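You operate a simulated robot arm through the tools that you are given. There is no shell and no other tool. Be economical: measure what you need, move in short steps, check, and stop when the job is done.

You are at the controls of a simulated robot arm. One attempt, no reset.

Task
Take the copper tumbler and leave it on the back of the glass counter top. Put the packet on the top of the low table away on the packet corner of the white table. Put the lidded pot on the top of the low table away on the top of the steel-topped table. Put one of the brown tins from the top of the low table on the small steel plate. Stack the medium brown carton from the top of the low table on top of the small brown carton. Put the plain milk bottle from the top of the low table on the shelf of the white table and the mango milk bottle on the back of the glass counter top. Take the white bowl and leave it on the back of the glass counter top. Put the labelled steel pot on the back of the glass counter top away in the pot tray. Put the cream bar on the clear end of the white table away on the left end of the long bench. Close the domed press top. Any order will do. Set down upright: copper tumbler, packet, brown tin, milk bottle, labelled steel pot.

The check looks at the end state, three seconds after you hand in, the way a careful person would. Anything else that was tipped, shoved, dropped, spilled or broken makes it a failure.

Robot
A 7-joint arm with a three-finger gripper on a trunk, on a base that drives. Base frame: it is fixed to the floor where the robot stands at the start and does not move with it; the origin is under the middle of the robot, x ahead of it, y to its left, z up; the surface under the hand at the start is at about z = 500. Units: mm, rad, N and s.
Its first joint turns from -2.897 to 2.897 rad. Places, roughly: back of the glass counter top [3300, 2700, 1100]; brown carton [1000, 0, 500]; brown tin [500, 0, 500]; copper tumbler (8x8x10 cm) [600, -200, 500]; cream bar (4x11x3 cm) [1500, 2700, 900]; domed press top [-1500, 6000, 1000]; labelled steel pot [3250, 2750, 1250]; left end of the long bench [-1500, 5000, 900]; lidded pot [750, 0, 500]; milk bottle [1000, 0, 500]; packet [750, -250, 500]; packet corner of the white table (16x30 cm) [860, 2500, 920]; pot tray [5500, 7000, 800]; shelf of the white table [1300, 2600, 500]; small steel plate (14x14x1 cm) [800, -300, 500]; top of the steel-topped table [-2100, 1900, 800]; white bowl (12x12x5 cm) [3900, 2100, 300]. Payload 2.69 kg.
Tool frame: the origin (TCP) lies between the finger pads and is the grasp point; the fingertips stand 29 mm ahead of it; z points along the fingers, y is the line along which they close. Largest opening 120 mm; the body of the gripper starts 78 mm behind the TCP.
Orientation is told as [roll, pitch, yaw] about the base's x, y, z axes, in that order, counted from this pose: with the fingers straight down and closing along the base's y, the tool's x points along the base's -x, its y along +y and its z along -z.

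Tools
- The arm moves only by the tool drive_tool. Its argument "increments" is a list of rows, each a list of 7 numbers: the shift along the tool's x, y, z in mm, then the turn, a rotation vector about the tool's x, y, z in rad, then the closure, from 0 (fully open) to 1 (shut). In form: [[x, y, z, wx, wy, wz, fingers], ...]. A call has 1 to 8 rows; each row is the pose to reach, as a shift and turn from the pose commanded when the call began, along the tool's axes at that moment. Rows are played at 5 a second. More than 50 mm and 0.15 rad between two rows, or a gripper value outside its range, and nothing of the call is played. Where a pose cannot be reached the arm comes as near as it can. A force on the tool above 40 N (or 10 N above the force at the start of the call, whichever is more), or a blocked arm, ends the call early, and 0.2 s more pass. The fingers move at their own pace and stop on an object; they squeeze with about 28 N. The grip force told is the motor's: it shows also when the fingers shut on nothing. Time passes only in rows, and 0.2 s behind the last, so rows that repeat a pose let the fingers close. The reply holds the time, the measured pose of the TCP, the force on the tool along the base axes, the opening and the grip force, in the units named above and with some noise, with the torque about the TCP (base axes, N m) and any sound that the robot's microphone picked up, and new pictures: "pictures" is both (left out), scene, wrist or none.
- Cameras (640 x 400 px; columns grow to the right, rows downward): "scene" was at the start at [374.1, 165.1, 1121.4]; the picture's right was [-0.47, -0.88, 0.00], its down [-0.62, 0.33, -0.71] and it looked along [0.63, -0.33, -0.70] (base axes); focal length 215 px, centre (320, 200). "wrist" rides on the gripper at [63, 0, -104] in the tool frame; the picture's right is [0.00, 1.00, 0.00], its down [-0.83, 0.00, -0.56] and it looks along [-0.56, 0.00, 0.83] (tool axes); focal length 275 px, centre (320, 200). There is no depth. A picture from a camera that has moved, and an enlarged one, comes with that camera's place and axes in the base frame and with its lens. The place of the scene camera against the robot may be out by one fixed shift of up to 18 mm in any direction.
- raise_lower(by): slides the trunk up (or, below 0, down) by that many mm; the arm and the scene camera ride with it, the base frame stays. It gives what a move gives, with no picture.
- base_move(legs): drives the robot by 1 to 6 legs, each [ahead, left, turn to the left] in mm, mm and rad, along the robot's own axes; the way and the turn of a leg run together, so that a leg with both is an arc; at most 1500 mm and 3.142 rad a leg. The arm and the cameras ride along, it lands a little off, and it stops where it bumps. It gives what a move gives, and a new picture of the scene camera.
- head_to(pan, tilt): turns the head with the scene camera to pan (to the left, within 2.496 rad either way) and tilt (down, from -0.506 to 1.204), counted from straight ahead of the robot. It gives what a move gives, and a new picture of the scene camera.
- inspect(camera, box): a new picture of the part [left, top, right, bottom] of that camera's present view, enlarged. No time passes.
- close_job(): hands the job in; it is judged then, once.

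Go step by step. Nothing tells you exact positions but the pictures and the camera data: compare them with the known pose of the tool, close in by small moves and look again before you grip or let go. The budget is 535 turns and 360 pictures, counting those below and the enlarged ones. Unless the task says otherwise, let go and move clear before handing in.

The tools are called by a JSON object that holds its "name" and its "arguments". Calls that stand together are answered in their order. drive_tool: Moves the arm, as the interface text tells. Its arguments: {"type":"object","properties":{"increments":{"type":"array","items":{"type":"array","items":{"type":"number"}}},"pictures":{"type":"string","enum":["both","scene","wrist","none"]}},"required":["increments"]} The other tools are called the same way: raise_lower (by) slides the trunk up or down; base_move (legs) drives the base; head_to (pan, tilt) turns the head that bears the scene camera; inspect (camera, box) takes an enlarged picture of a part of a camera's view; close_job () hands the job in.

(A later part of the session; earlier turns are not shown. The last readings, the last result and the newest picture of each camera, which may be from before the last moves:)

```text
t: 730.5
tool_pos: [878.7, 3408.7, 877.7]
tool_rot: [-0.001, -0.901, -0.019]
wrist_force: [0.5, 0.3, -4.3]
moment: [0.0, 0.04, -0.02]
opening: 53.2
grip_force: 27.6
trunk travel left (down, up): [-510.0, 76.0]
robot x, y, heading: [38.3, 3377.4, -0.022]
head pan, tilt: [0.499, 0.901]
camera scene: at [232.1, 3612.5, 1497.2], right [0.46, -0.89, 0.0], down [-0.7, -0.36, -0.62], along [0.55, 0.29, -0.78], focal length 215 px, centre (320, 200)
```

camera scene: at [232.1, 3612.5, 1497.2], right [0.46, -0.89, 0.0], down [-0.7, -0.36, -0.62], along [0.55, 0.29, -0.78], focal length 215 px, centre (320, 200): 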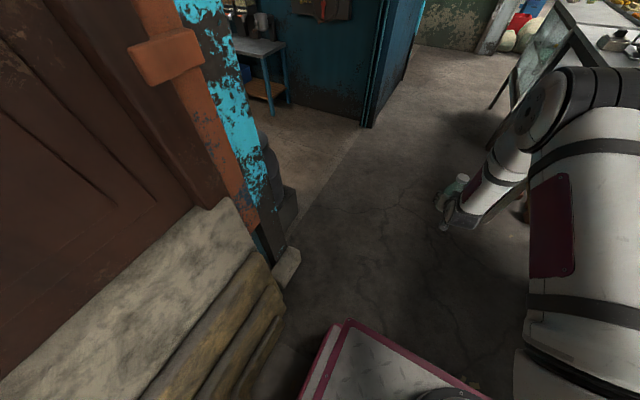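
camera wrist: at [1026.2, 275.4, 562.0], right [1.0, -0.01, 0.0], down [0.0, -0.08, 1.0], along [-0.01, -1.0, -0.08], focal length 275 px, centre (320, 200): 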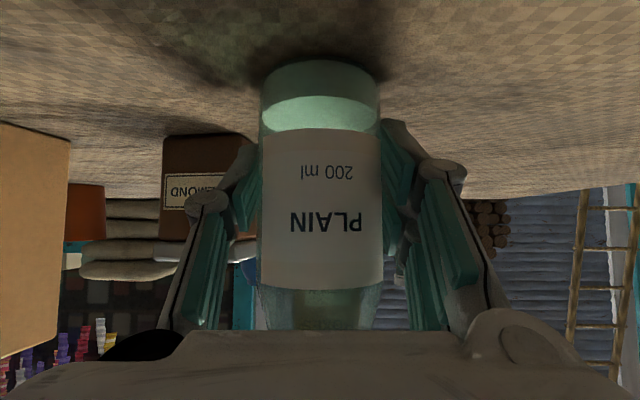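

{"name": "base_move", "arguments": {"legs": [[1290, 0, 0.022], [0, 440, 0], [0, 0, -1.571]]}}

{"name": "head_to", "arguments": {"pan": 0.0, "tilt": 0.75}}

```text
t: 743.0
tool_pos: [1356.9, 2950.6, 875.6]
tool_rot: [-0.002, -0.901, -1.589]
wrist_force: [-0.6, -0.8, -4.5]
moment: [-0.01, 0.03, -0.01]
opening: 53.7
grip_force: 27.8
trunk travel left (down, up): [-510.0, 76.0]
robot x, y, heading: [1324.2, 3787.1, -1.59]
head pan, tilt: [0.499, 0.901]
camera scene: at [1551.1, 3614.4, 1497.2], right [-0.89, -0.46, 0.0], down [-0.36, 0.7, -0.62], along [0.29, -0.55, -0.78], focal length 215 px, centre (320, 200)
```

scene: 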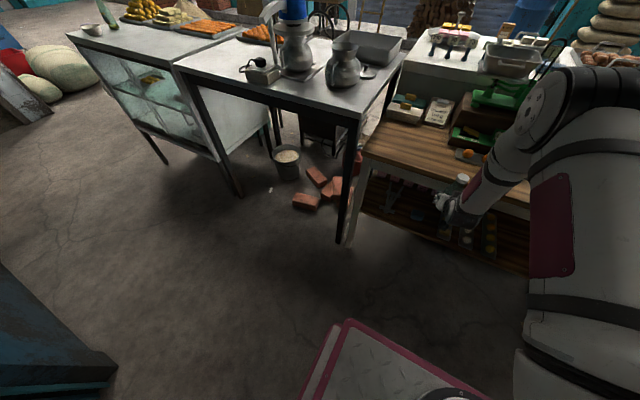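

```text
t: 743.9
tool_pos: [1356.5, 2949.5, 877.9]
tool_rot: [-0.001, -0.897, -1.59]
wrist_force: [-0.2, -0.1, -2.6]
moment: [0.04, -0.01, -0.04]
opening: 53.7
grip_force: 28.3
trunk travel left (down, up): [-510.0, 76.0]
robot x, y, heading: [1324.1, 3786.5, -1.593]
head pan, tilt: [0.0, 0.75]
camera scene: at [1514.7, 3598.6, 1509.0], right [-1.0, 0.02, 0.0], down [0.01, 0.68, -0.73], along [-0.01, -0.73, -0.68], focal length 215 px, centre (320, 200)
```

scene: 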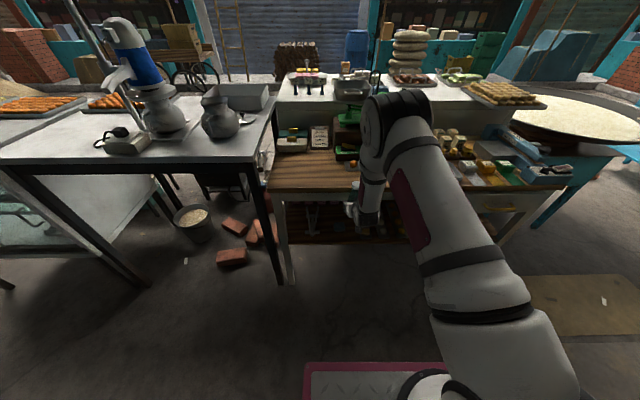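

I lower the trunk so the bottle is at shelf height, still clear of the table edge, and look in.

{"name": "raise_lower", "arguments": {"by": -270}}

{"name": "drive_tool", "arguments": {"increments": [[0, 0, 0, 0, 0, 0, 1]]}}

{"name": "inspect", "arguments": {"camera": "scene", "box": [180, 140, 460, 320]}}

```text
t: 746.7
tool_pos: [1354.9, 2949.3, 606.9]
tool_rot: [0.002, -0.899, -1.59]
wrist_force: [-0.4, 0.2, -3.9]
moment: [0.04, 0.03, 0.0]
opening: 53.6
grip_force: 27.6
trunk travel left (down, up): [-240.0, 346.0]
robot x, y, heading: [1322.3, 3785.8, -1.593]
head pan, tilt: [0.0, 0.75]
```

```text
t: 747.1
tool_pos: [1355.2, 2950.2, 606.8]
tool_rot: [-0.001, -0.899, -1.589]
wrist_force: [0.2, 0.7, -4.2]
moment: [0.01, 0.01, 0.02]
opening: 53.8
grip_force: 28.1
trunk travel left (down, up): [-240.0, 346.0]
robot x, y, heading: [1324.8, 3790.9, -1.59]
head pan, tilt: [0.0, 0.75]
camera scene: at [1511.3, 3438.4, 1239.1], right [-1.0, 0.02, 0.0], down [0.01, 0.68, -0.73], along [-0.02, -0.73, -0.68], focal length 215 px, centre (320, 200)
camera wrist: at [1358.6, 3070.1, 621.6], right [1.0, -0.02, 0.0], down [0.0, -0.08, 1.0], along [-0.02, -1.0, -0.08], focal length 275 px, centre (320, 200)
```

scene: 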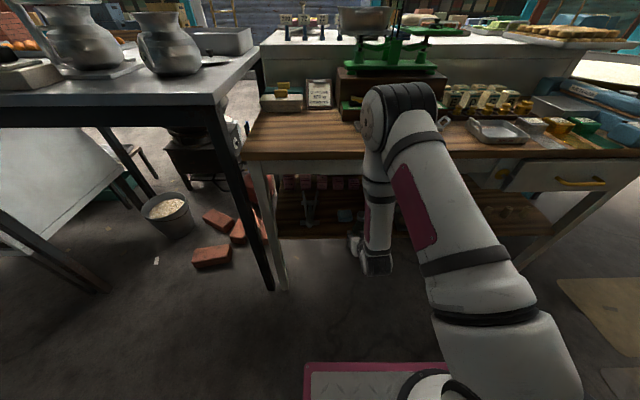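
wrist: 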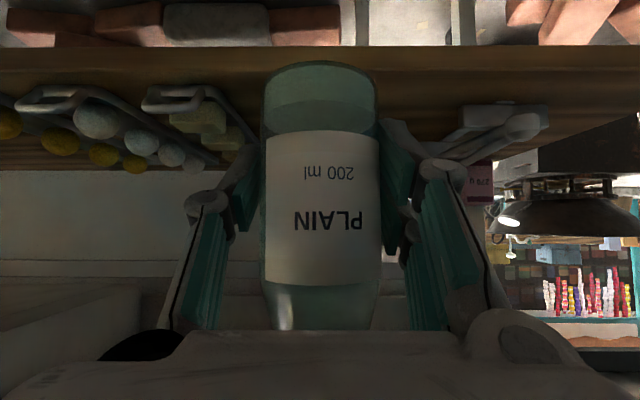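

```text
2.22 times, centred on (320, 230) of scene
camera zoom: at [1511.3, 3438.4, 1239.1], right [-1.0, 0.02, 0.0], down [0.01, 0.68, -0.73], along [-0.02, -0.73, -0.68], focal length 478 px, centre (320, 133)
```

zoom: 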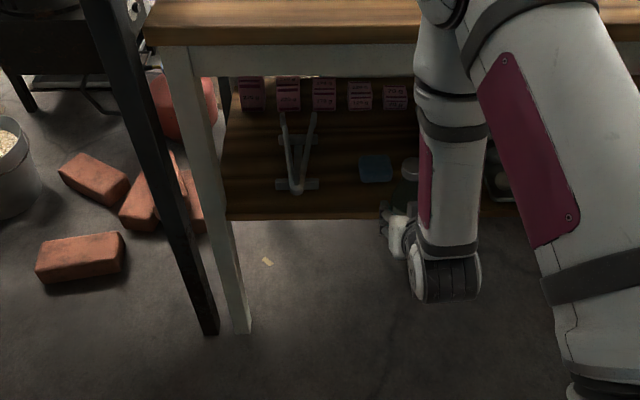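

The shelf is at z≈535 with its edge near y≈2900; a free strip lies ahead of the blue cloth. I move the bottle in over it.

{"name": "drive_tool", "arguments": {"increments": [[-18, 0, 23, 0, 0, 0, 1], [-36, 0, 46, 0, 0, 0, 1], [-55, 0, 69.5, 0, 0, 0, 1], [-55, 0, 69.5, 0, 0, 0, 1]]}}

{"name": "inspect", "arguments": {"camera": "scene", "box": [280, 170, 440, 280]}}

```text
t: 748.1
tool_pos: [1354.7, 2860.8, 607.8]
tool_rot: [0.001, -0.898, -1.59]
wrist_force: [0.2, 0.0, -4.7]
moment: [0.03, -0.01, 0.0]
opening: 53.6
grip_force: 27.8
trunk travel left (down, up): [-240.0, 346.0]
robot x, y, heading: [1323.6, 3789.1, -1.595]
head pan, tilt: [0.0, 0.75]
camera scene: at [1511.3, 3438.4, 1239.1], right [-1.0, 0.02, 0.0], down [0.01, 0.68, -0.73], along [-0.02, -0.73, -0.68], focal length 215 px, centre (320, 200)
camera wrist: at [1357.1, 2981.0, 621.6], right [1.0, -0.02, 0.0], down [0.0, -0.08, 1.0], along [-0.02, -1.0, -0.08], focal length 275 px, centre (320, 200)
```

scene: 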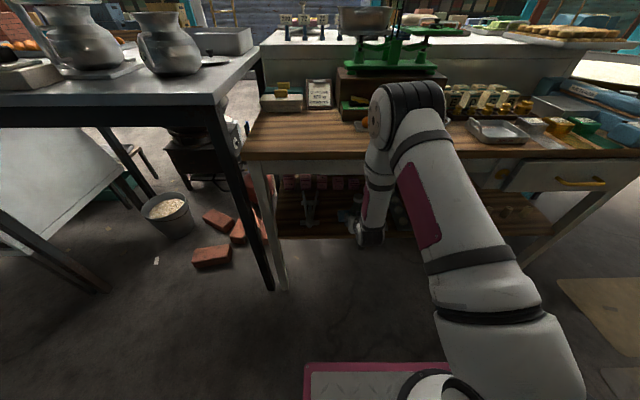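
wrist: 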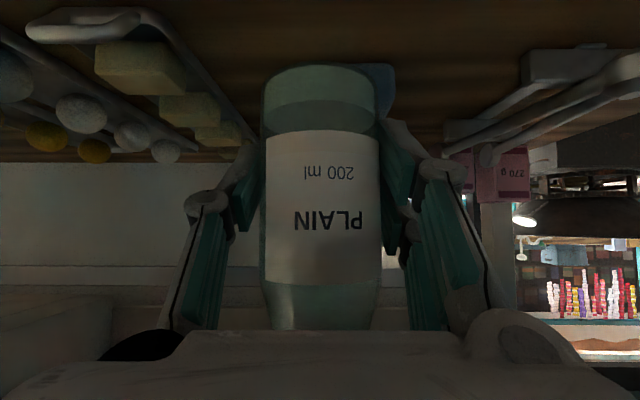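

```text
3.64 times, centred on (360, 225) of scene
camera zoom: at [1511.3, 3438.4, 1239.1], right [-1.0, 0.02, 0.0], down [0.01, 0.68, -0.73], along [-0.02, -0.73, -0.68], focal length 782 px, centre (174, 109)
```

zoom: 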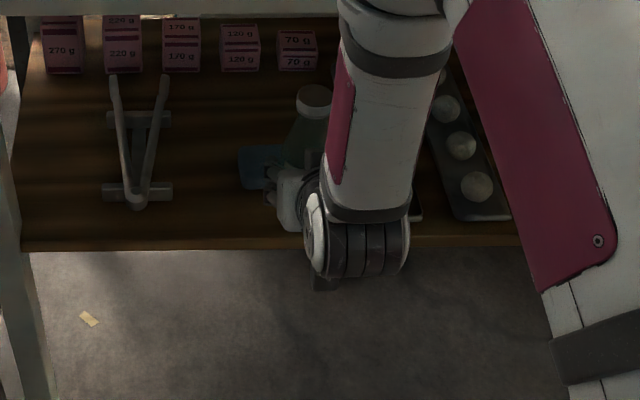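

The bottle is over the strip; I shift 22 mm away from the cloth and lower gently.

{"name": "drive_tool", "arguments": {"increments": [[1, -11, -1, 0, 0, 0, 1], [8, -22, 4, 0, 0, 0, 1], [15, -22, 10, 0, 0, 0, 1], [18, -22, 12.4, 0, 0, 0, 1], [20.5, -22, 14.3, 0, 0, 0, 1], [22.8, -22, 16.2, 0, 0, 0, 1]], "pictures": "wrist"}}

```text
t: 749.5
tool_pos: [1331.5, 2864.7, 577.4]
tool_rot: [0.0, -0.901, -1.59]
wrist_force: [0.2, 0.7, -4.2]
moment: [-0.02, 0.01, 0.01]
opening: 53.5
grip_force: 27.5
trunk travel left (down, up): [-240.0, 346.0]
robot x, y, heading: [1325.0, 3789.2, -1.594]
head pan, tilt: [0.0, 0.75]
camera wrist: at [1334.8, 2983.8, 593.3], right [1.0, -0.02, 0.0], down [0.0, -0.08, 1.0], along [-0.02, -1.0, -0.08], focal length 275 px, centre (320, 200)
```

wrist: 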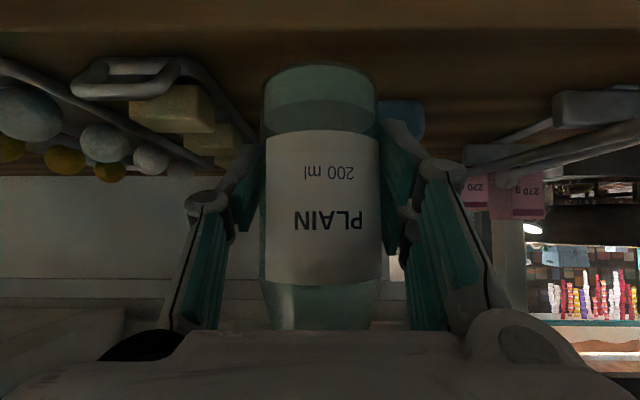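

{"name": "drive_tool", "arguments": {"increments": [[1.5, -6, 1.2, 0, 0, 0, 1], [3, -6, 2.4, 0, 0, 0, 1], [4.7, -6, 3.7, 0, 0, 0, 1], [6.3, -6, 5, 0, 0, 0, 1], [7.8, -6, 6.2, 0, 0, 0, 1], [9.4, -6, 7.4, 0, 0, 0, 1], [11, -6, 8.7, 0, 0, 0, 1]], "pictures": "wrist"}}

```text
t: 751.1
tool_pos: [1325.3, 2863.8, 564.4]
tool_rot: [0.0, -0.899, -1.589]
wrist_force: [-0.2, 1.0, -4.5]
moment: [0.0, 0.01, -0.02]
opening: 53.8
grip_force: 28.1
trunk travel left (down, up): [-240.0, 346.0]
robot x, y, heading: [1324.4, 3787.4, -1.592]
head pan, tilt: [0.0, 0.75]
camera wrist: at [1328.8, 2983.7, 579.8], right [1.0, -0.02, 0.0], down [0.0, -0.08, 1.0], along [-0.02, -1.0, -0.08], focal length 275 px, centre (320, 200)
```

wrist: 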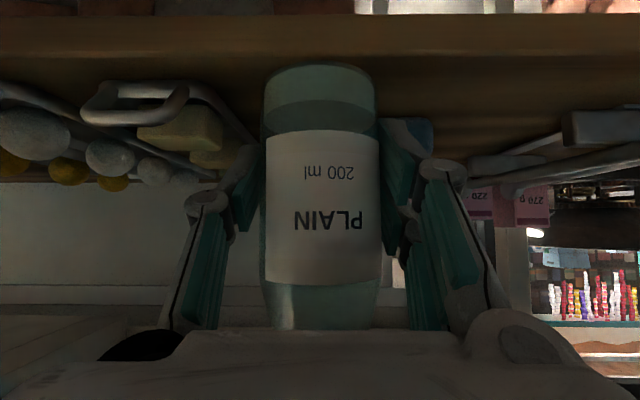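

Triangulating afresh, the shelf top is z≈502 with its edge at y≈2861, so I must go deeper and a little left: to about (1308, 2810), between tray and cloth.

{"name": "drive_tool", "arguments": {"increments": [[-7.8, -6, -6.2, 0, 0, 0, 1], [-23.3, -12, 13.4, 0, 0, 0, 1], [-38.2, -17, 32.2, 0, 0, 0, 1], [-38.2, -17, 32.2, 0, 0, 0, 1]], "pictures": "wrist"}}

{"name": "inspect", "arguments": {"camera": "scene", "box": [300, 170, 430, 260]}}

```text
t: 752.1
tool_pos: [1308.2, 2813.5, 576.1]
tool_rot: [-0.001, -0.898, -1.589]
wrist_force: [0.5, 0.9, -3.3]
moment: [0.01, -0.01, 0.02]
opening: 53.2
grip_force: 27.6
trunk travel left (down, up): [-240.0, 346.0]
robot x, y, heading: [1325.7, 3788.5, -1.589]
head pan, tilt: [0.0, 0.75]
camera wrist: at [1311.4, 2934.0, 590.5], right [1.0, -0.02, 0.0], down [0.0, -0.08, 1.0], along [-0.02, -1.0, -0.08], focal length 275 px, centre (320, 200)
```

wrist: 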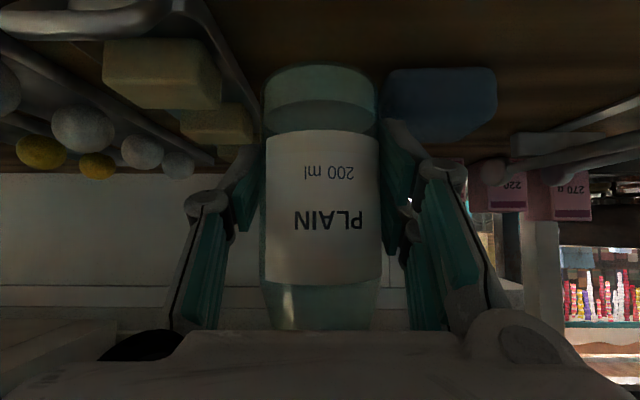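

```text
4.44 times, centred on (365, 215) of scene
camera zoom: at [1511.3, 3438.4, 1239.1], right [-1.0, 0.02, 0.0], down [0.01, 0.68, -0.73], along [-0.02, -0.73, -0.68], focal length 956 px, centre (120, 133)
```

zoom: 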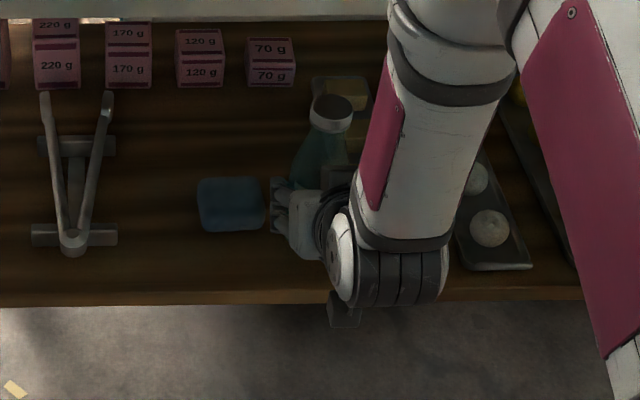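

The bottle is well between tray and cloth. I lower to contact.

{"name": "drive_tool", "arguments": {"increments": [[9.4, 0, 7.4, 0, 0, 0, 1], [14, 0, 11, 0, 0, 0, 1], [16.5, 0, 13, 0, 0, 0, 1], [18.8, 0, 14.9, 0, 0, 0, 1], [20.4, 0, 16.1, 0, 0, 0, 1], [22, 0, 17.4, 0, 0, 0, 1], [23.5, 0, 18.6, 0, 0, 0, 1], [25, 0, 19.8, 0, 0, 0, 1]], "pictures": "wrist"}}

```text
t: 753.9
tool_pos: [1308.5, 2813.8, 546.5]
tool_rot: [-0.001, -0.906, -1.591]
wrist_force: [-0.1, 3.3, 20.5]
moment: [-0.06, -0.36, 0.08]
opening: 53.9
grip_force: 27.4
trunk travel left (down, up): [-240.0, 346.0]
robot x, y, heading: [1323.1, 3788.2, -1.595]
head pan, tilt: [0.0, 0.75]
camera wrist: at [1311.1, 2933.7, 559.5], right [1.0, -0.02, 0.0], down [0.0, -0.07, 1.0], along [-0.02, -1.0, -0.07], focal length 275 px, centre (320, 200)
```

wrist: 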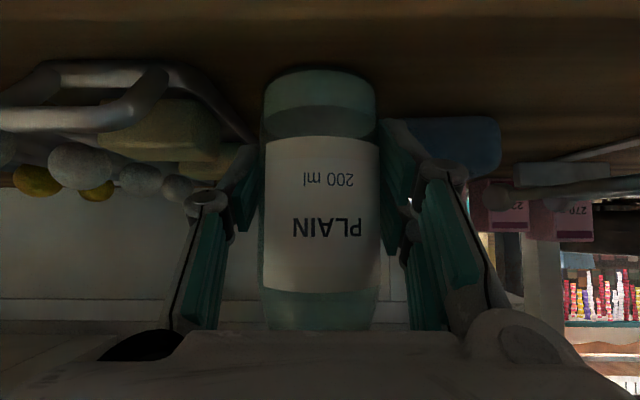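

Seated (20 N). I open and back out along the tool axis.

{"name": "drive_tool", "arguments": {"increments": [[0, 0, 0, 0, 0, 0, 0.5], [0, 0, 0, 0, 0, 0, 0.3], [0, 0, 0, 0, 0, 0, 0.3], [0, 0, -40, 0, 0, 0, 0.3], [0, 0, -85, 0, 0, 0, 0.3], [8, 0, -130, 0, 0, 0, 0.3], [20, 0, -170, 0, 0, 0, 0.3]]}}

```text
t: 755.5
tool_pos: [1315.3, 2959.4, 634.0]
tool_rot: [0.0, -0.9, -1.591]
wrist_force: [0.1, -0.2, 0.6]
moment: [-0.02, 0.01, 0.01]
opening: 83.8
grip_force: 0.0
trunk travel left (down, up): [-240.0, 346.0]
robot x, y, heading: [1322.8, 3790.4, -1.591]
head pan, tilt: [0.0, 0.75]
camera scene: at [1511.3, 3438.4, 1239.1], right [-1.0, 0.02, 0.0], down [0.01, 0.68, -0.73], along [-0.02, -0.73, -0.68], focal length 215 px, centre (320, 200)
camera wrist: at [1317.4, 3079.5, 648.1], right [1.0, -0.02, 0.0], down [0.0, -0.08, 1.0], along [-0.02, -1.0, -0.08], focal length 275 px, centre (320, 200)
```

scene: 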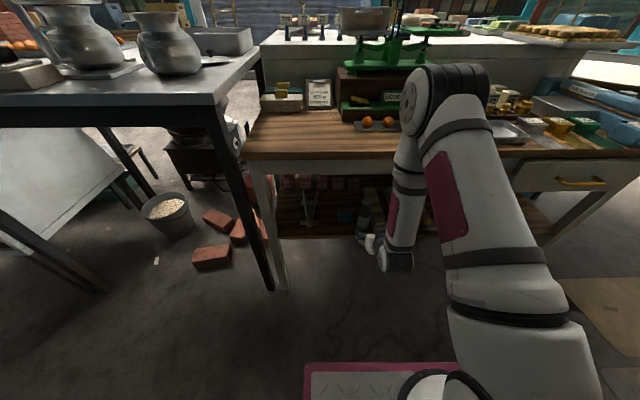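
wrist: 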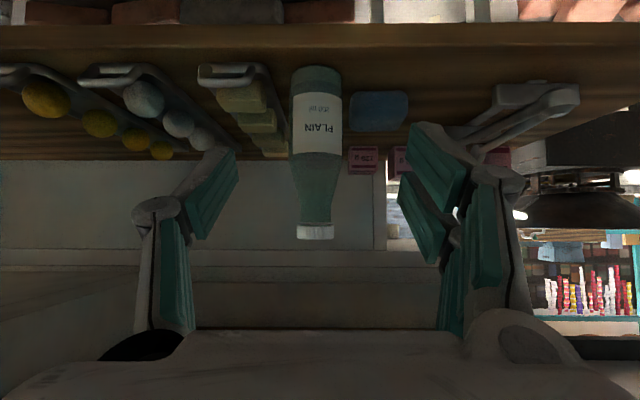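

Plain milk stands on the shelf. Now back to the steel-topped table to restore the two bowls.

{"name": "raise_lower", "arguments": {"by": 300}}

{"name": "base_move", "arguments": {"legs": [[0, 0, -0.9], [560, 0, 0], [0, 0, -0.65], [1330, 0, 0]]}}

```text
t: 758.5
tool_pos: [1312.4, 2959.0, 933.3]
tool_rot: [-0.001, -0.899, -1.591]
wrist_force: [1.1, 0.7, -0.2]
moment: [0.0, 0.0, 0.02]
opening: 83.9
grip_force: 0.2
trunk travel left (down, up): [-540.0, 46.0]
robot x, y, heading: [1324.5, 3786.5, -1.594]
head pan, tilt: [0.0, 0.75]
```

```text
t: 772.0
tool_pos: [-1286.2, 3459.6, 934.8]
tool_rot: [0.0, -0.901, 3.136]
wrist_force: [0.7, 0.5, -0.4]
moment: [-0.02, 0.01, -0.01]
opening: 84.0
grip_force: 0.2
trunk travel left (down, up): [-540.0, 46.0]
robot x, y, heading: [-461.5, 3457.5, 3.133]
head pan, tilt: [0.0, 0.75]
camera scene: at [-623.1, 3282.0, 1539.2], right [0.01, 1.0, 0.0], down [0.68, -0.01, -0.73], along [-0.73, 0.01, -0.68], focal length 215 px, centre (320, 200)
```

scene: 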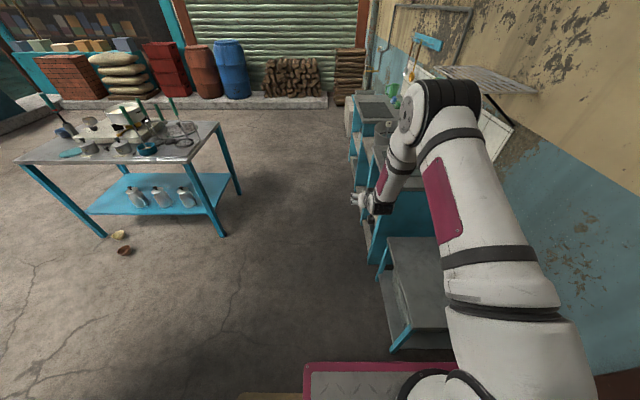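

{"name": "base_move", "arguments": {"legs": [[0, 430, 0], [720, 0, 0], [0, 0, 1.579], [1480, 0, 0], [100, 400, 0], [0, 0, -1.571]]}}

{"name": "head_to", "arguments": {"pan": -0.1, "tilt": 0.9}}

{"name": "inspect", "arguments": {"camera": "scene", "box": [200, 60, 460, 260]}}

```text
t: 794.9
tool_pos: [-1637.3, 1454.7, 932.9]
tool_rot: [0.0, -0.9, 3.121]
wrist_force: [-0.6, 0.3, -0.2]
moment: [0.02, 0.01, 0.01]
opening: 83.8
grip_force: 0.1
trunk travel left (down, up): [-540.0, 46.0]
robot x, y, heading: [-811.5, 1439.7, 3.126]
head pan, tilt: [0.0, 0.75]
camera scene: at [-975.1, 1268.8, 1539.2], right [0.02, 1.0, 0.0], down [0.68, -0.01, -0.73], along [-0.73, 0.02, -0.68], focal length 215 px, centre (320, 200)
```

scene: 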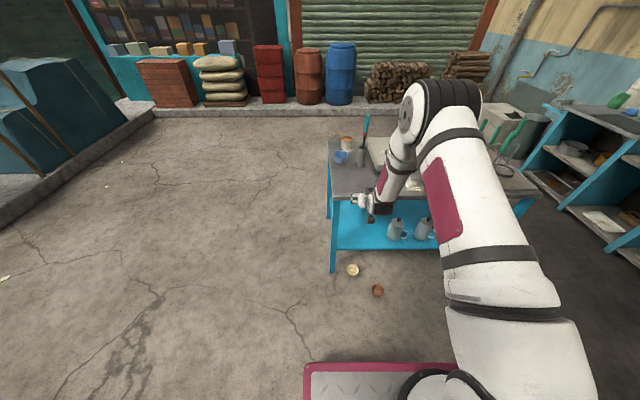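

```text
t: 795.6
tool_pos: [-1636.5, 1453.7, 933.6]
tool_rot: [-0.001, -0.9, 3.121]
wrist_force: [-0.1, 0.1, -0.6]
moment: [-0.01, -0.02, 0.0]
opening: 83.8
grip_force: 0.0
trunk travel left (down, up): [-540.0, 46.0]
robot x, y, heading: [-814.1, 1442.4, 3.121]
head pan, tilt: [-0.099, 0.901]
camera scene: at [-967.2, 1276.1, 1527.3], right [0.12, 0.99, 0.0], down [0.78, -0.09, -0.62], along [-0.62, 0.07, -0.78], focal length 215 px, centre (320, 200)
```

scene: 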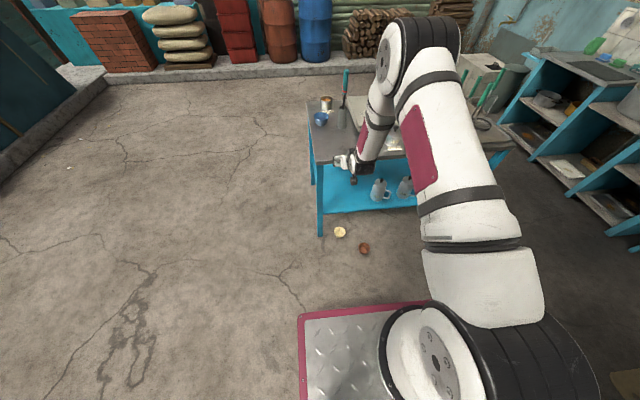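

```text
2.00 times, centred on (330, 160) of scene
camera zoom: at [-967.2, 1276.1, 1527.3], right [0.12, 0.99, 0.0], down [0.78, -0.09, -0.62], along [-0.62, 0.07, -0.78], focal length 430 px, centre (300, 280)
```

zoom: 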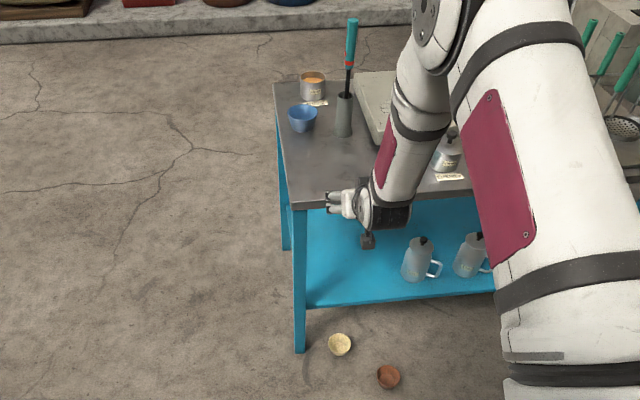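

{"name": "inspect", "arguments": {"camera": "scene", "box": [325, 220, 385, 260]}}

```text
10.00 times, centred on (355, 240) of scene
camera zoom: at [-967.2, 1276.1, 1527.3], right [0.12, 0.99, 0.0], down [0.78, -0.09, -0.62], along [-0.62, 0.07, -0.78], focal length 2150 px, centre (-30, -200)
```

zoom: 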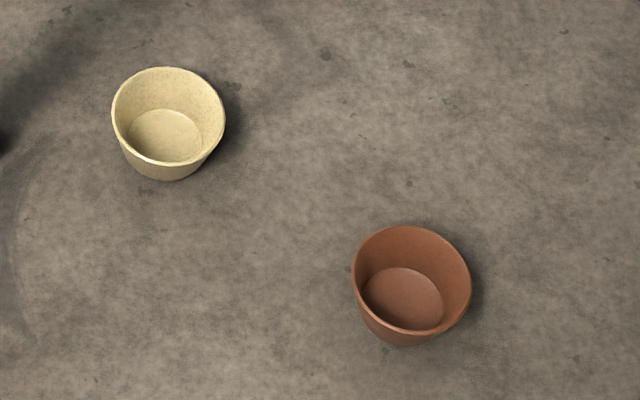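

Both bowls sit upright on the floor, 90 mm wide. I lower the trunk fully and reach down toward the brown one.

{"name": "raise_lower", "arguments": {"by": -400}}

{"name": "raise_lower", "arguments": {"by": -140}}

{"name": "drive_tool", "arguments": {"increments": [[20, -42, 0, 0, 0, 0, 0], [40, -84, 0, 0, 0, 0, 0], [60, -126, 0, 0, 0, 0, 0], [80, -168, 0, 0, 0, 0, 0], [100, -210, 0, 0, 0, 0, 0]]}}

```text
t: 799.5
tool_pos: [-1636.3, 1455.8, 532.9]
tool_rot: [0.001, -0.899, 3.123]
wrist_force: [-0.2, -0.2, 0.0]
moment: [-0.02, 0.01, -0.02]
opening: 84.1
grip_force: 0.1
trunk travel left (down, up): [-140.0, 446.0]
robot x, y, heading: [-811.0, 1443.0, 3.118]
head pan, tilt: [-0.099, 0.901]
```

```text
t: 801.1
tool_pos: [-1637.8, 1456.1, 392.8]
tool_rot: [0.0, -0.901, 3.125]
wrist_force: [0.4, 0.4, -0.5]
moment: [-0.01, 0.04, 0.01]
opening: 84.1
grip_force: 0.0
trunk travel left (down, up): [0.0, 586.0]
robot x, y, heading: [-808.3, 1441.8, 3.121]
head pan, tilt: [-0.099, 0.901]
```

```text
t: 802.3
tool_pos: [-1571.5, 1662.7, 316.3]
tool_rot: [0.0, -0.9, 3.123]
wrist_force: [-0.6, 0.2, 0.5]
moment: [0.03, 0.05, 0.02]
opening: 120.0
grip_force: 0.0
trunk travel left (down, up): [0.0, 586.0]
robot x, y, heading: [-808.6, 1441.6, 3.12]
head pan, tilt: [-0.099, 0.901]
camera scene: at [-1180.3, 1280.2, 987.5], right [0.12, 0.99, 0.0], down [0.78, -0.09, -0.62], along [-0.62, 0.07, -0.78], focal length 215 px, centre (320, 200)
camera wrist: at [-1450.0, 1660.0, 329.8], right [-0.01, -1.0, 0.0], down [-0.08, 0.0, 1.0], along [-1.0, 0.01, -0.08], focal length 275 px, centre (320, 200)
```

scene: 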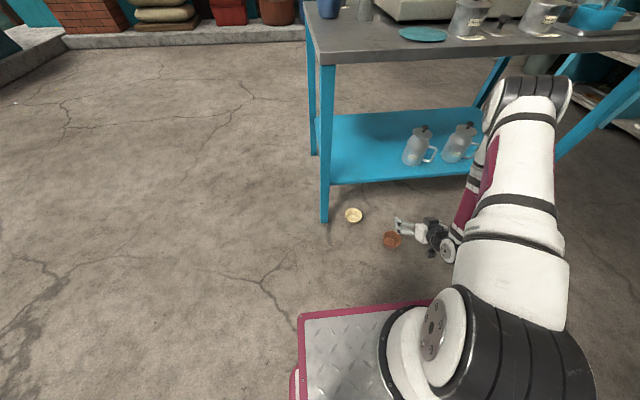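
wrist: 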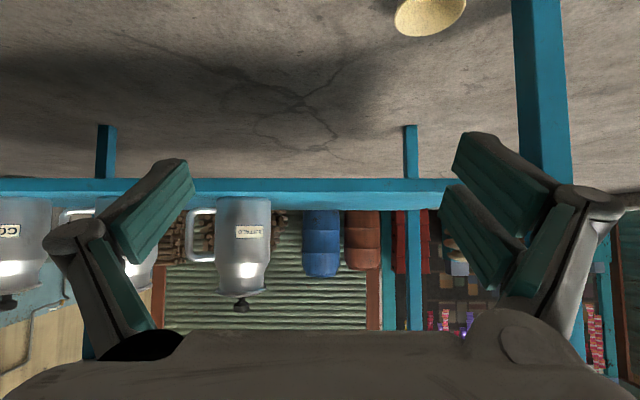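

{"name": "drive_tool", "arguments": {"increments": [[5, -4, 18, 0, 0.13, 0, 0], [10, -8, 36, 0, 0.26, 0, 0], [15, -12, 55, 0, 0.39, 0, 0], [20, -16, 74, 0, 0.52, 0, 0], [26, -20, 93, 0, 0.65, 0, 0], [31, -24, 112, 0, 0.78, 0, 0], [36.5, -28, 131, 0, 0.9, 0, 0]], "pictures": "wrist"}}

```text
t: 803.9
tool_pos: [-1649.4, 1693.8, 204.6]
tool_rot: [-0.001, 0.001, 3.124]
wrist_force: [0.5, 0.1, -0.1]
moment: [-0.01, 0.02, 0.02]
opening: 119.8
grip_force: 0.1
trunk travel left (down, up): [0.0, 586.0]
robot x, y, heading: [-808.9, 1445.1, 3.122]
head pan, tilt: [-0.099, 0.901]
camera wrist: at [-1586.7, 1691.2, 308.4], right [-0.01, -1.0, 0.0], down [-0.83, 0.01, 0.55], along [-0.55, 0.01, -0.83], focal length 275 px, centre (320, 200)
```

wrist: 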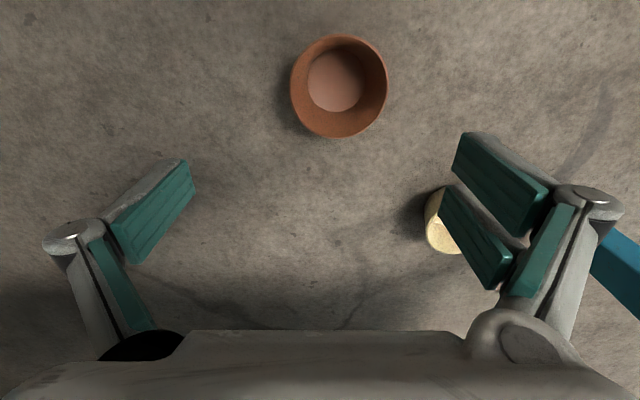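

Brown bowl at (-1639, 1675). I descend around it and grip.

{"name": "drive_tool", "arguments": {"increments": [[5, 10, 30, 0, 0, 0, 0], [10, 19, 65, 0, 0, 0, 0], [10, 19, 100, 0, 0, 0, 0], [10, 19, 130, 0, 0, 0, 0], [10, 19, 154, 0, 0, 0, 0], [10, 19, 154, 0, 0, 0, 0]], "pictures": "wrist"}}

```text
t: 805.3
tool_pos: [-1641.4, 1673.7, 49.9]
tool_rot: [0.0, 0.0, 3.123]
wrist_force: [0.0, 0.5, 0.7]
moment: [-0.02, -0.03, 0.0]
opening: 119.8
grip_force: 0.1
trunk travel left (down, up): [0.0, 586.0]
robot x, y, heading: [-809.8, 1443.1, 3.117]
head pan, tilt: [-0.099, 0.901]
camera wrist: at [-1577.7, 1671.6, 153.5], right [-0.01, -1.0, 0.0], down [-0.83, 0.01, 0.56], along [-0.56, 0.01, -0.83], focal length 275 px, centre (320, 200)
```

wrist: 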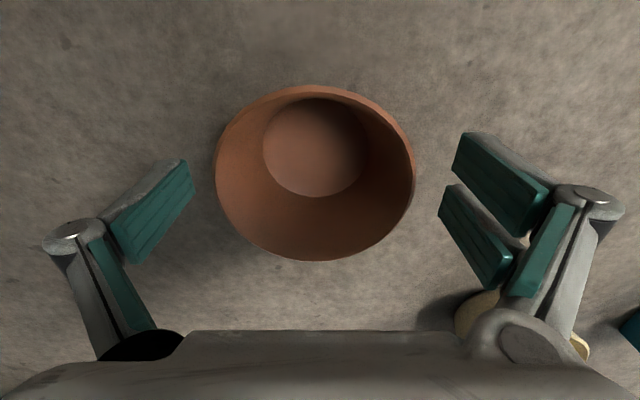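

{"name": "drive_tool", "arguments": {"increments": [[0, 0, 0, 0, 0, 0, 0.3], [0, 0, 0, 0, 0, 0, 1], [0, 0, 0, 0, 0, 0, 1], [0, 0, -20, 0, 0, 0, 1], [0, 0, -60, 0, 0, 0, 1], [0, 0, -100, 0, 0, 0, 1], [0, 0, -145, 0, 0, 0, 1]], "pictures": "wrist"}}

```text
t: 806.9
tool_pos: [-1639.7, 1673.5, 193.8]
tool_rot: [0.001, 0.002, 3.125]
wrist_force: [0.0, -0.3, -1.0]
moment: [0.01, 0.02, 0.0]
opening: 89.8
grip_force: 28.3
trunk travel left (down, up): [0.0, 586.0]
robot x, y, heading: [-809.2, 1443.2, 3.119]
head pan, tilt: [-0.099, 0.901]
camera wrist: at [-1575.1, 1672.1, 297.7], right [-0.01, -1.0, 0.0], down [-0.83, 0.01, 0.55], along [-0.55, 0.01, -0.83], focal length 275 px, centre (320, 200)
```

wrist: 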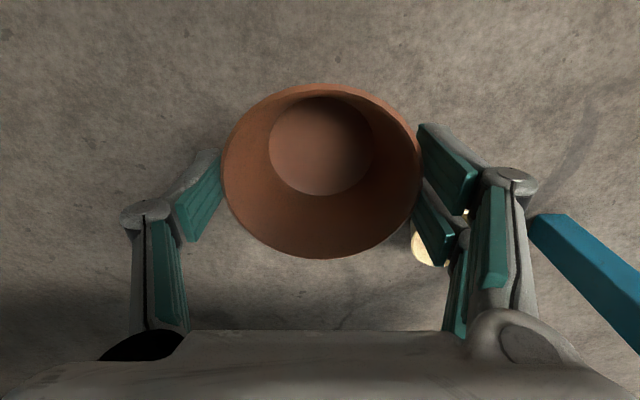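

Held. I raise it well above the table before moving in, keeping the base farther back this time.

{"name": "raise_lower", "arguments": {"by": 400}}

{"name": "raise_lower", "arguments": {"by": 180}}

{"name": "drive_tool", "arguments": {"increments": [[0, 10, -45, 0, 0, 0, 1], [0, 20, -90, 0, 0, 0, 1], [0, 40, -130, 0, 0, 0, 1], [0, 75, -160, 0, 0, 0, 1], [0, 115, -180, 0, 0, 0, 1], [0, 150, -190, 0, 0, 0, 1], [0, 171, -200, 0, 0, 0, 1]], "pictures": "scene"}}

```text
t: 810.8
tool_pos: [-1640.4, 1674.9, 595.7]
tool_rot: [0.002, 0.0, 3.122]
wrist_force: [-1.2, 0.2, -2.1]
moment: [-0.01, -0.03, 0.0]
opening: 89.9
grip_force: 28.1
trunk travel left (down, up): [-400.0, 186.0]
robot x, y, heading: [-806.9, 1442.2, 3.122]
head pan, tilt: [-0.099, 0.901]
```

```text
t: 812.8
tool_pos: [-1550.9, 1671.0, 774.7]
tool_rot: [-0.001, -0.001, 3.122]
wrist_force: [-0.1, -0.4, -1.3]
moment: [0.02, 0.01, 0.02]
opening: 90.2
grip_force: 28.6
trunk travel left (down, up): [-580.0, 6.0]
robot x, y, heading: [-810.6, 1438.0, 3.118]
head pan, tilt: [-0.099, 0.901]
```

```text
t: 814.4
tool_pos: [-1554.3, 1502.9, 975.3]
tool_rot: [0.0, 0.0, 3.122]
wrist_force: [-0.4, 0.5, -0.8]
moment: [-0.03, 0.02, -0.01]
opening: 90.0
grip_force: 28.2
trunk travel left (down, up): [-580.0, 6.0]
robot x, y, heading: [-809.8, 1440.7, 3.122]
head pan, tilt: [-0.099, 0.901]
camera scene: at [-916.2, 1275.3, 1566.6], right [0.12, 0.99, 0.0], down [0.78, -0.09, -0.62], along [-0.62, 0.07, -0.78], focal length 215 px, centre (320, 200)
```

scene: 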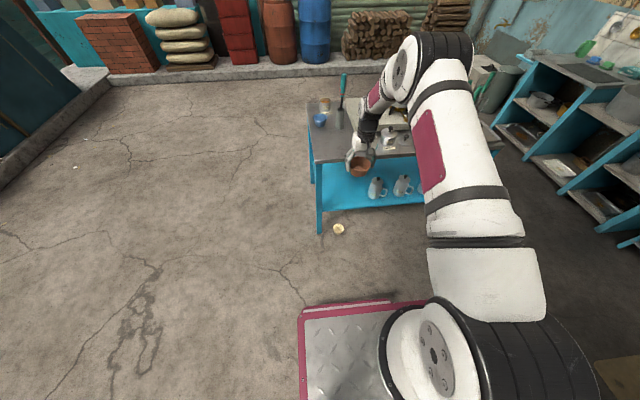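

{"name": "base_move", "arguments": {"legs": [[240, 0, 0.02]]}}

{"name": "drive_tool", "arguments": {"increments": [[-33, 0, 0, 0, 0, 0, 1], [-66, 0, 0, 0, 0, 0, 1], [-95, 0, 0, 0, 0, 0, 1], [-95, 0, 30, 0, 0, 0, 1], [-95, 0, 50, 0, 0, 0, 1]]}}

{"name": "inspect", "arguments": {"camera": "scene", "box": [260, 60, 460, 220]}}

```text
t: 816.1
tool_pos: [-1790.8, 1486.2, 975.1]
tool_rot: [0.003, 0.0, -3.134]
wrist_force: [0.6, 0.1, -1.2]
moment: [-0.02, -0.01, -0.01]
opening: 90.4
grip_force: 27.2
trunk travel left (down, up): [-580.0, 6.0]
robot x, y, heading: [-1049.0, 1441.2, -3.137]
head pan, tilt: [-0.099, 0.901]
camera scene: at [-1147.8, 1274.4, 1566.6], right [0.1, 1.0, 0.0], down [0.78, -0.07, -0.62], along [-0.62, 0.06, -0.78], focal length 215 px, centre (320, 200)
```

scene: 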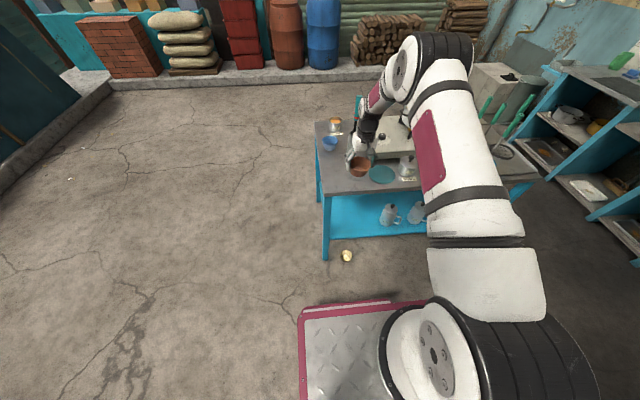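

```text
t: 817.3
tool_pos: [-1877.8, 1486.3, 927.5]
tool_rot: [0.001, -0.001, -3.134]
wrist_force: [-0.5, -0.7, -1.9]
moment: [0.0, 0.02, 0.0]
opening: 89.9
grip_force: 27.9
out of reach, approached as far as the arm can: row 4, 5
trunk travel left (down, up): [-580.0, 6.0]
robot x, y, heading: [-1044.9, 1444.0, -3.139]
head pan, tilt: [-0.099, 0.901]
camera scene: at [-1147.8, 1274.4, 1566.7], right [0.1, 1.0, 0.0], down [0.78, -0.07, -0.62], along [-0.62, 0.06, -0.78], focal length 215 px, centre (320, 200)
camera wrist: at [-1814.5, 1486.6, 1029.7], right [0.01, -1.0, 0.0], down [-0.83, -0.01, 0.56], along [-0.56, -0.01, -0.83], focal length 275 px, centre (320, 200)
```

scene: 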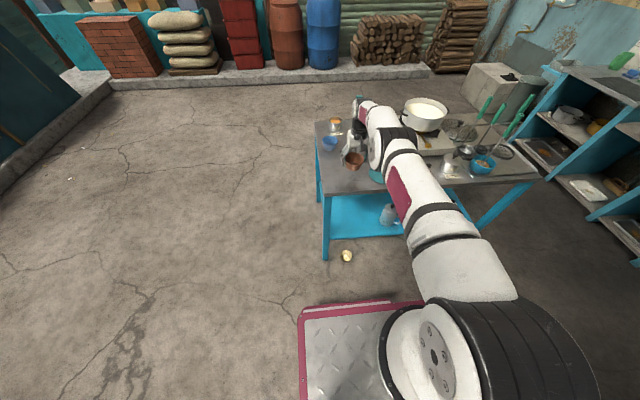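
wrist: 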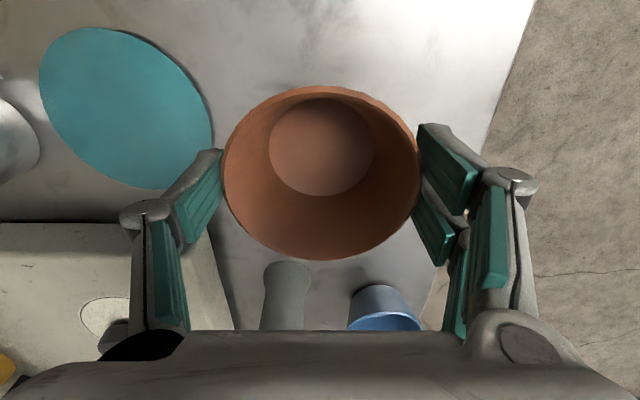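

```text
2.50 times, centred on (360, 140) of scene
camera zoom: at [-1147.8, 1274.4, 1566.7], right [0.1, 1.0, 0.0], down [0.78, -0.07, -0.62], along [-0.62, 0.06, -0.78], focal length 538 px, centre (220, 350)
```

zoom: 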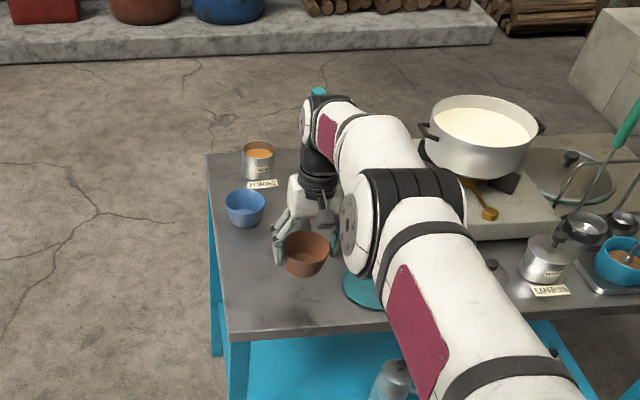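

I nudge the base forward for reach and lower the bowl to its former place near (-1895, 1502).

{"name": "base_move", "arguments": {"legs": [[45, 0, 0]]}}

{"name": "drive_tool", "arguments": {"increments": [[15, -8, 15, 0, 0, 0, 1], [27, -16, 30, 0, 0, 0, 1], [27, -16, 45, 0, 0, 0, 1], [27, -16, 55, 0, 0, 0, 1]], "pictures": "wrist"}}

```text
t: 818.2
tool_pos: [-1923.4, 1487.3, 926.4]
tool_rot: [0.0, -0.001, -3.136]
wrist_force: [0.1, 0.5, -2.0]
moment: [-0.03, 0.02, 0.04]
opening: 89.8
grip_force: 27.9
trunk travel left (down, up): [-580.0, 6.0]
robot x, y, heading: [-1093.0, 1444.9, -3.139]
head pan, tilt: [-0.099, 0.901]
camera scene: at [-1193.3, 1274.2, 1566.6], right [0.1, 1.0, 0.0], down [0.78, -0.07, -0.62], along [-0.62, 0.06, -0.78], focal length 215 px, centre (320, 200)
```

scene: 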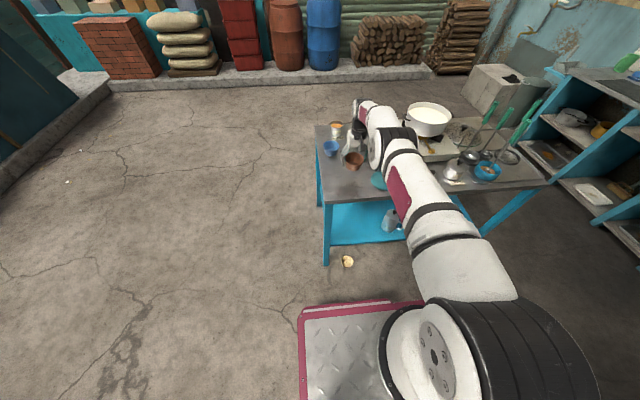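

```text
t: 819.2
tool_pos: [-1897.1, 1503.9, 870.4]
tool_rot: [0.0, -0.001, -3.137]
wrist_force: [0.2, -1.2, -1.3]
moment: [0.0, 0.03, -0.01]
opening: 89.7
grip_force: 27.9
trunk travel left (down, up): [-580.0, 6.0]
robot x, y, heading: [-1091.4, 1440.6, -3.14]
head pan, tilt: [-0.099, 0.901]
camera wrist: at [-1833.3, 1504.2, 974.4], right [0.01, -1.0, 0.0], down [-0.83, -0.01, 0.56], along [-0.56, -0.01, -0.83], focal length 275 px, centre (320, 200)
```

wrist: 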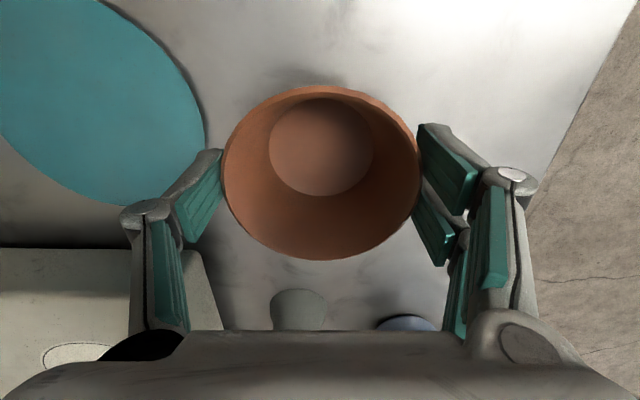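

{"name": "drive_tool", "arguments": {"increments": [[0, 0, 10, 0, 0, 0, 1], [0, 0, 14, 0, 0, 0, 1], [0, 0, 17, 0, 0, 0, 1], [0, 0, 19, 0, 0, 0, 1], [0, 0, 21, 0, 0, 0, 1], [0, 0, 23, 0, 0, 0, 1]], "pictures": "none"}}

```text
t: 820.6
tool_pos: [-1897.2, 1503.9, 850.9]
tool_rot: [-0.001, -0.001, -3.136]
wrist_force: [3.4, -0.7, 13.9]
moment: [0.0, -0.06, -0.1]
opening: 90.0
grip_force: 27.7
trunk travel left (down, up): [-580.0, 6.0]
robot x, y, heading: [-1090.7, 1443.5, -3.143]
head pan, tilt: [-0.099, 0.901]
```

{"name": "drive_tool", "arguments": {"increments": [[0, 0, 0, 0, 0, 0, 0.1], [0, 0, 0, 0, 0, 0, 0.05], [0, 0, -10, 0, 0, 0, 0.05], [0, 0, -50, 0, 0, 0, 0.05], [0, 0, -95, 0, 0, 0, 0.05], [10, 0, -140, 0, 0, 0, 0.05], [20, 0, -185, 0, 0, 0, 0.05]]}}

{"name": "inspect", "arguments": {"camera": "scene", "box": [300, 100, 460, 220]}}

```text
t: 822.2
tool_pos: [-1876.4, 1504.7, 1031.4]
tool_rot: [0.0, 0.004, -3.134]
wrist_force: [-0.7, 0.5, -0.6]
moment: [0.0, -0.01, 0.04]
opening: 114.0
grip_force: 0.1
trunk travel left (down, up): [-580.0, 6.0]
robot x, y, heading: [-1088.8, 1444.3, -3.14]
head pan, tilt: [-0.099, 0.901]
camera scene: at [-1193.5, 1274.3, 1566.6], right [0.1, 1.0, 0.0], down [0.78, -0.07, -0.62], along [-0.62, 0.06, -0.78], focal length 215 px, centre (320, 200)
camera wrist: at [-1813.2, 1504.9, 1135.3], right [0.01, -1.0, 0.0], down [-0.83, -0.01, 0.55], along [-0.55, -0.01, -0.83], focal length 275 px, centre (320, 200)
```

scene: 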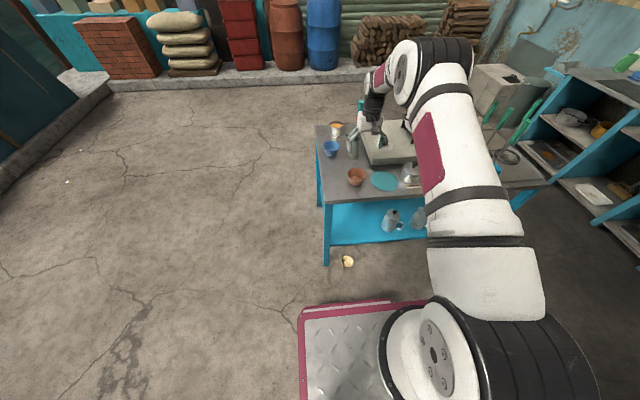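
wrist: 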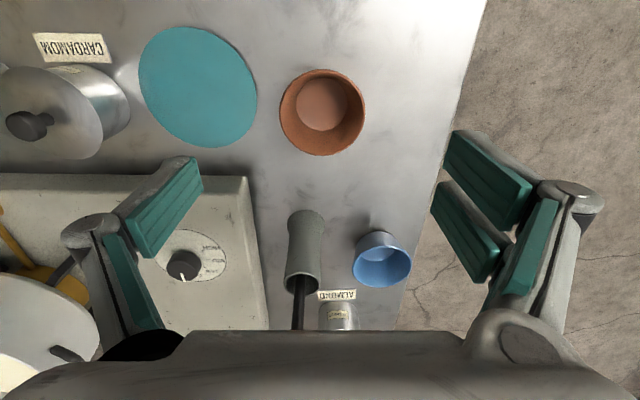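

```text
3.33 times, centred on (380, 160) of scene
camera zoom: at [-1193.5, 1274.3, 1566.6], right [0.1, 1.0, 0.0], down [0.78, -0.07, -0.62], along [-0.62, 0.06, -0.78], focal length 717 px, centre (120, 333)
```

zoom: 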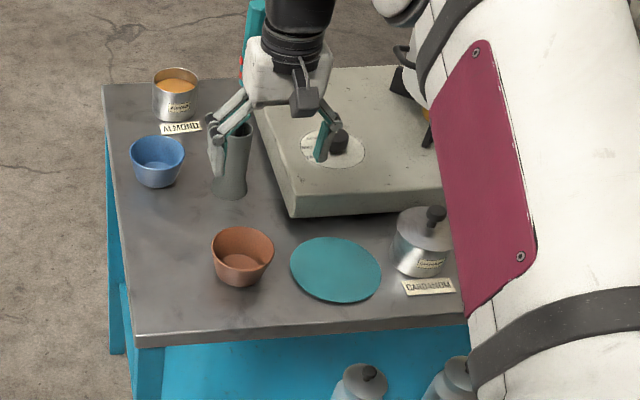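

Brown bowl is back. Now the cream one: I back off and reach down with a tilted hand.

{"name": "base_move", "arguments": {"legs": [[-270, 0, 0]]}}

{"name": "raise_lower", "arguments": {"by": -400}}

{"name": "raise_lower", "arguments": {"by": -180}}

{"name": "drive_tool", "arguments": {"increments": [[-5, 0, 30, 0, -0.13, 0, 0], [-10, 0, 60, 0, -0.26, 0, 0], [-15, 0, 95, 0, -0.39, 0, 0], [-20, 0, 130, 0, -0.52, 0, 0], [-25, 0, 165, 0, -0.65, 0, 0], [-30, 0, 200, 0, -0.78, 0, 0], [-35, 0, 235, 0, -0.9, 0, 0]]}}

```text
t: 824.1
tool_pos: [-1606.1, 1503.7, 1030.9]
tool_rot: [0.0, 0.002, -3.133]
wrist_force: [-1.0, -0.6, 0.0]
moment: [-0.02, 0.02, -0.01]
opening: 114.0
grip_force: 0.1
trunk travel left (down, up): [-580.0, 6.0]
robot x, y, heading: [-818.9, 1443.4, -3.135]
head pan, tilt: [-0.099, 0.901]
camera scene: at [-921.3, 1275.3, 1566.5], right [0.09, 1.0, 0.0], down [0.78, -0.07, -0.62], along [-0.62, 0.06, -0.78], focal length 215 px, centre (320, 200)
```

scene: 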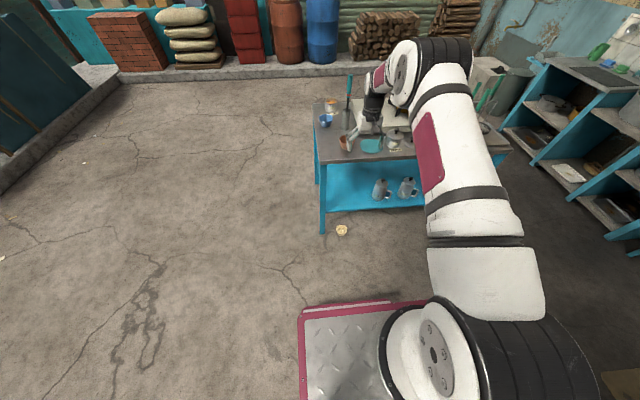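

```text
t: 828.0
tool_pos: [-1604.9, 1504.8, 631.9]
tool_rot: [0.0, -0.001, -3.132]
wrist_force: [-0.4, -0.3, 0.3]
moment: [0.02, -0.01, -0.02]
opening: 113.9
grip_force: 0.0
trunk travel left (down, up): [-180.0, 406.0]
robot x, y, heading: [-817.7, 1450.5, -3.136]
head pan, tilt: [-0.099, 0.901]
```

```text
t: 830.0
tool_pos: [-1605.6, 1504.3, 453.4]
tool_rot: [0.0, -0.001, -3.133]
wrist_force: [-0.8, -0.3, 0.5]
moment: [0.01, 0.01, -0.04]
opening: 114.3
grip_force: 0.0
trunk travel left (down, up): [0.0, 586.0]
robot x, y, heading: [-820.7, 1446.5, -3.134]
head pan, tilt: [-0.099, 0.901]
```

```text
t: 831.6
tool_pos: [-1640.7, 1504.3, 218.3]
tool_rot: [0.002, -0.901, -3.133]
wrist_force: [-0.3, 0.0, -0.1]
moment: [0.0, 0.0, 0.01]
opening: 120.0
grip_force: 0.0
trunk travel left (down, up): [0.0, 586.0]
robot x, y, heading: [-814.3, 1446.4, -3.135]
head pan, tilt: [-0.099, 0.901]
camera scene: at [-1185.6, 1273.5, 987.5], right [0.09, 1.0, 0.0], down [0.78, -0.07, -0.62], along [-0.62, 0.06, -0.78], focal length 215 px, centre (320, 200)
camera wrist: at [-1517.8, 1504.9, 231.1], right [0.01, -1.0, 0.0], down [-0.08, 0.0, 1.0], along [-1.0, -0.01, -0.08], focal length 275 px, centre (320, 200)
```

scene: 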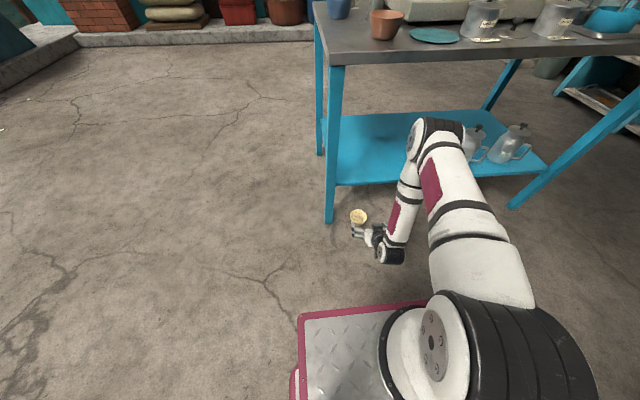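
wrist: 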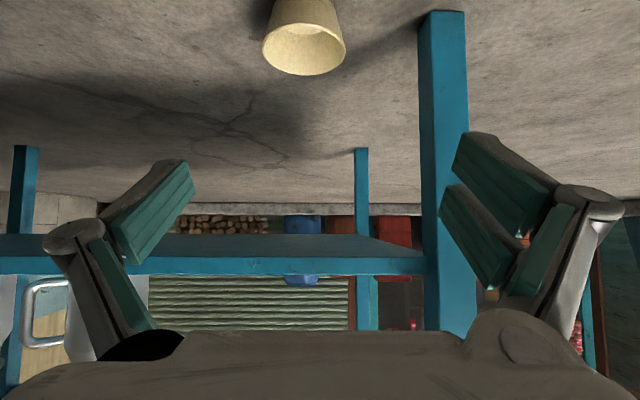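

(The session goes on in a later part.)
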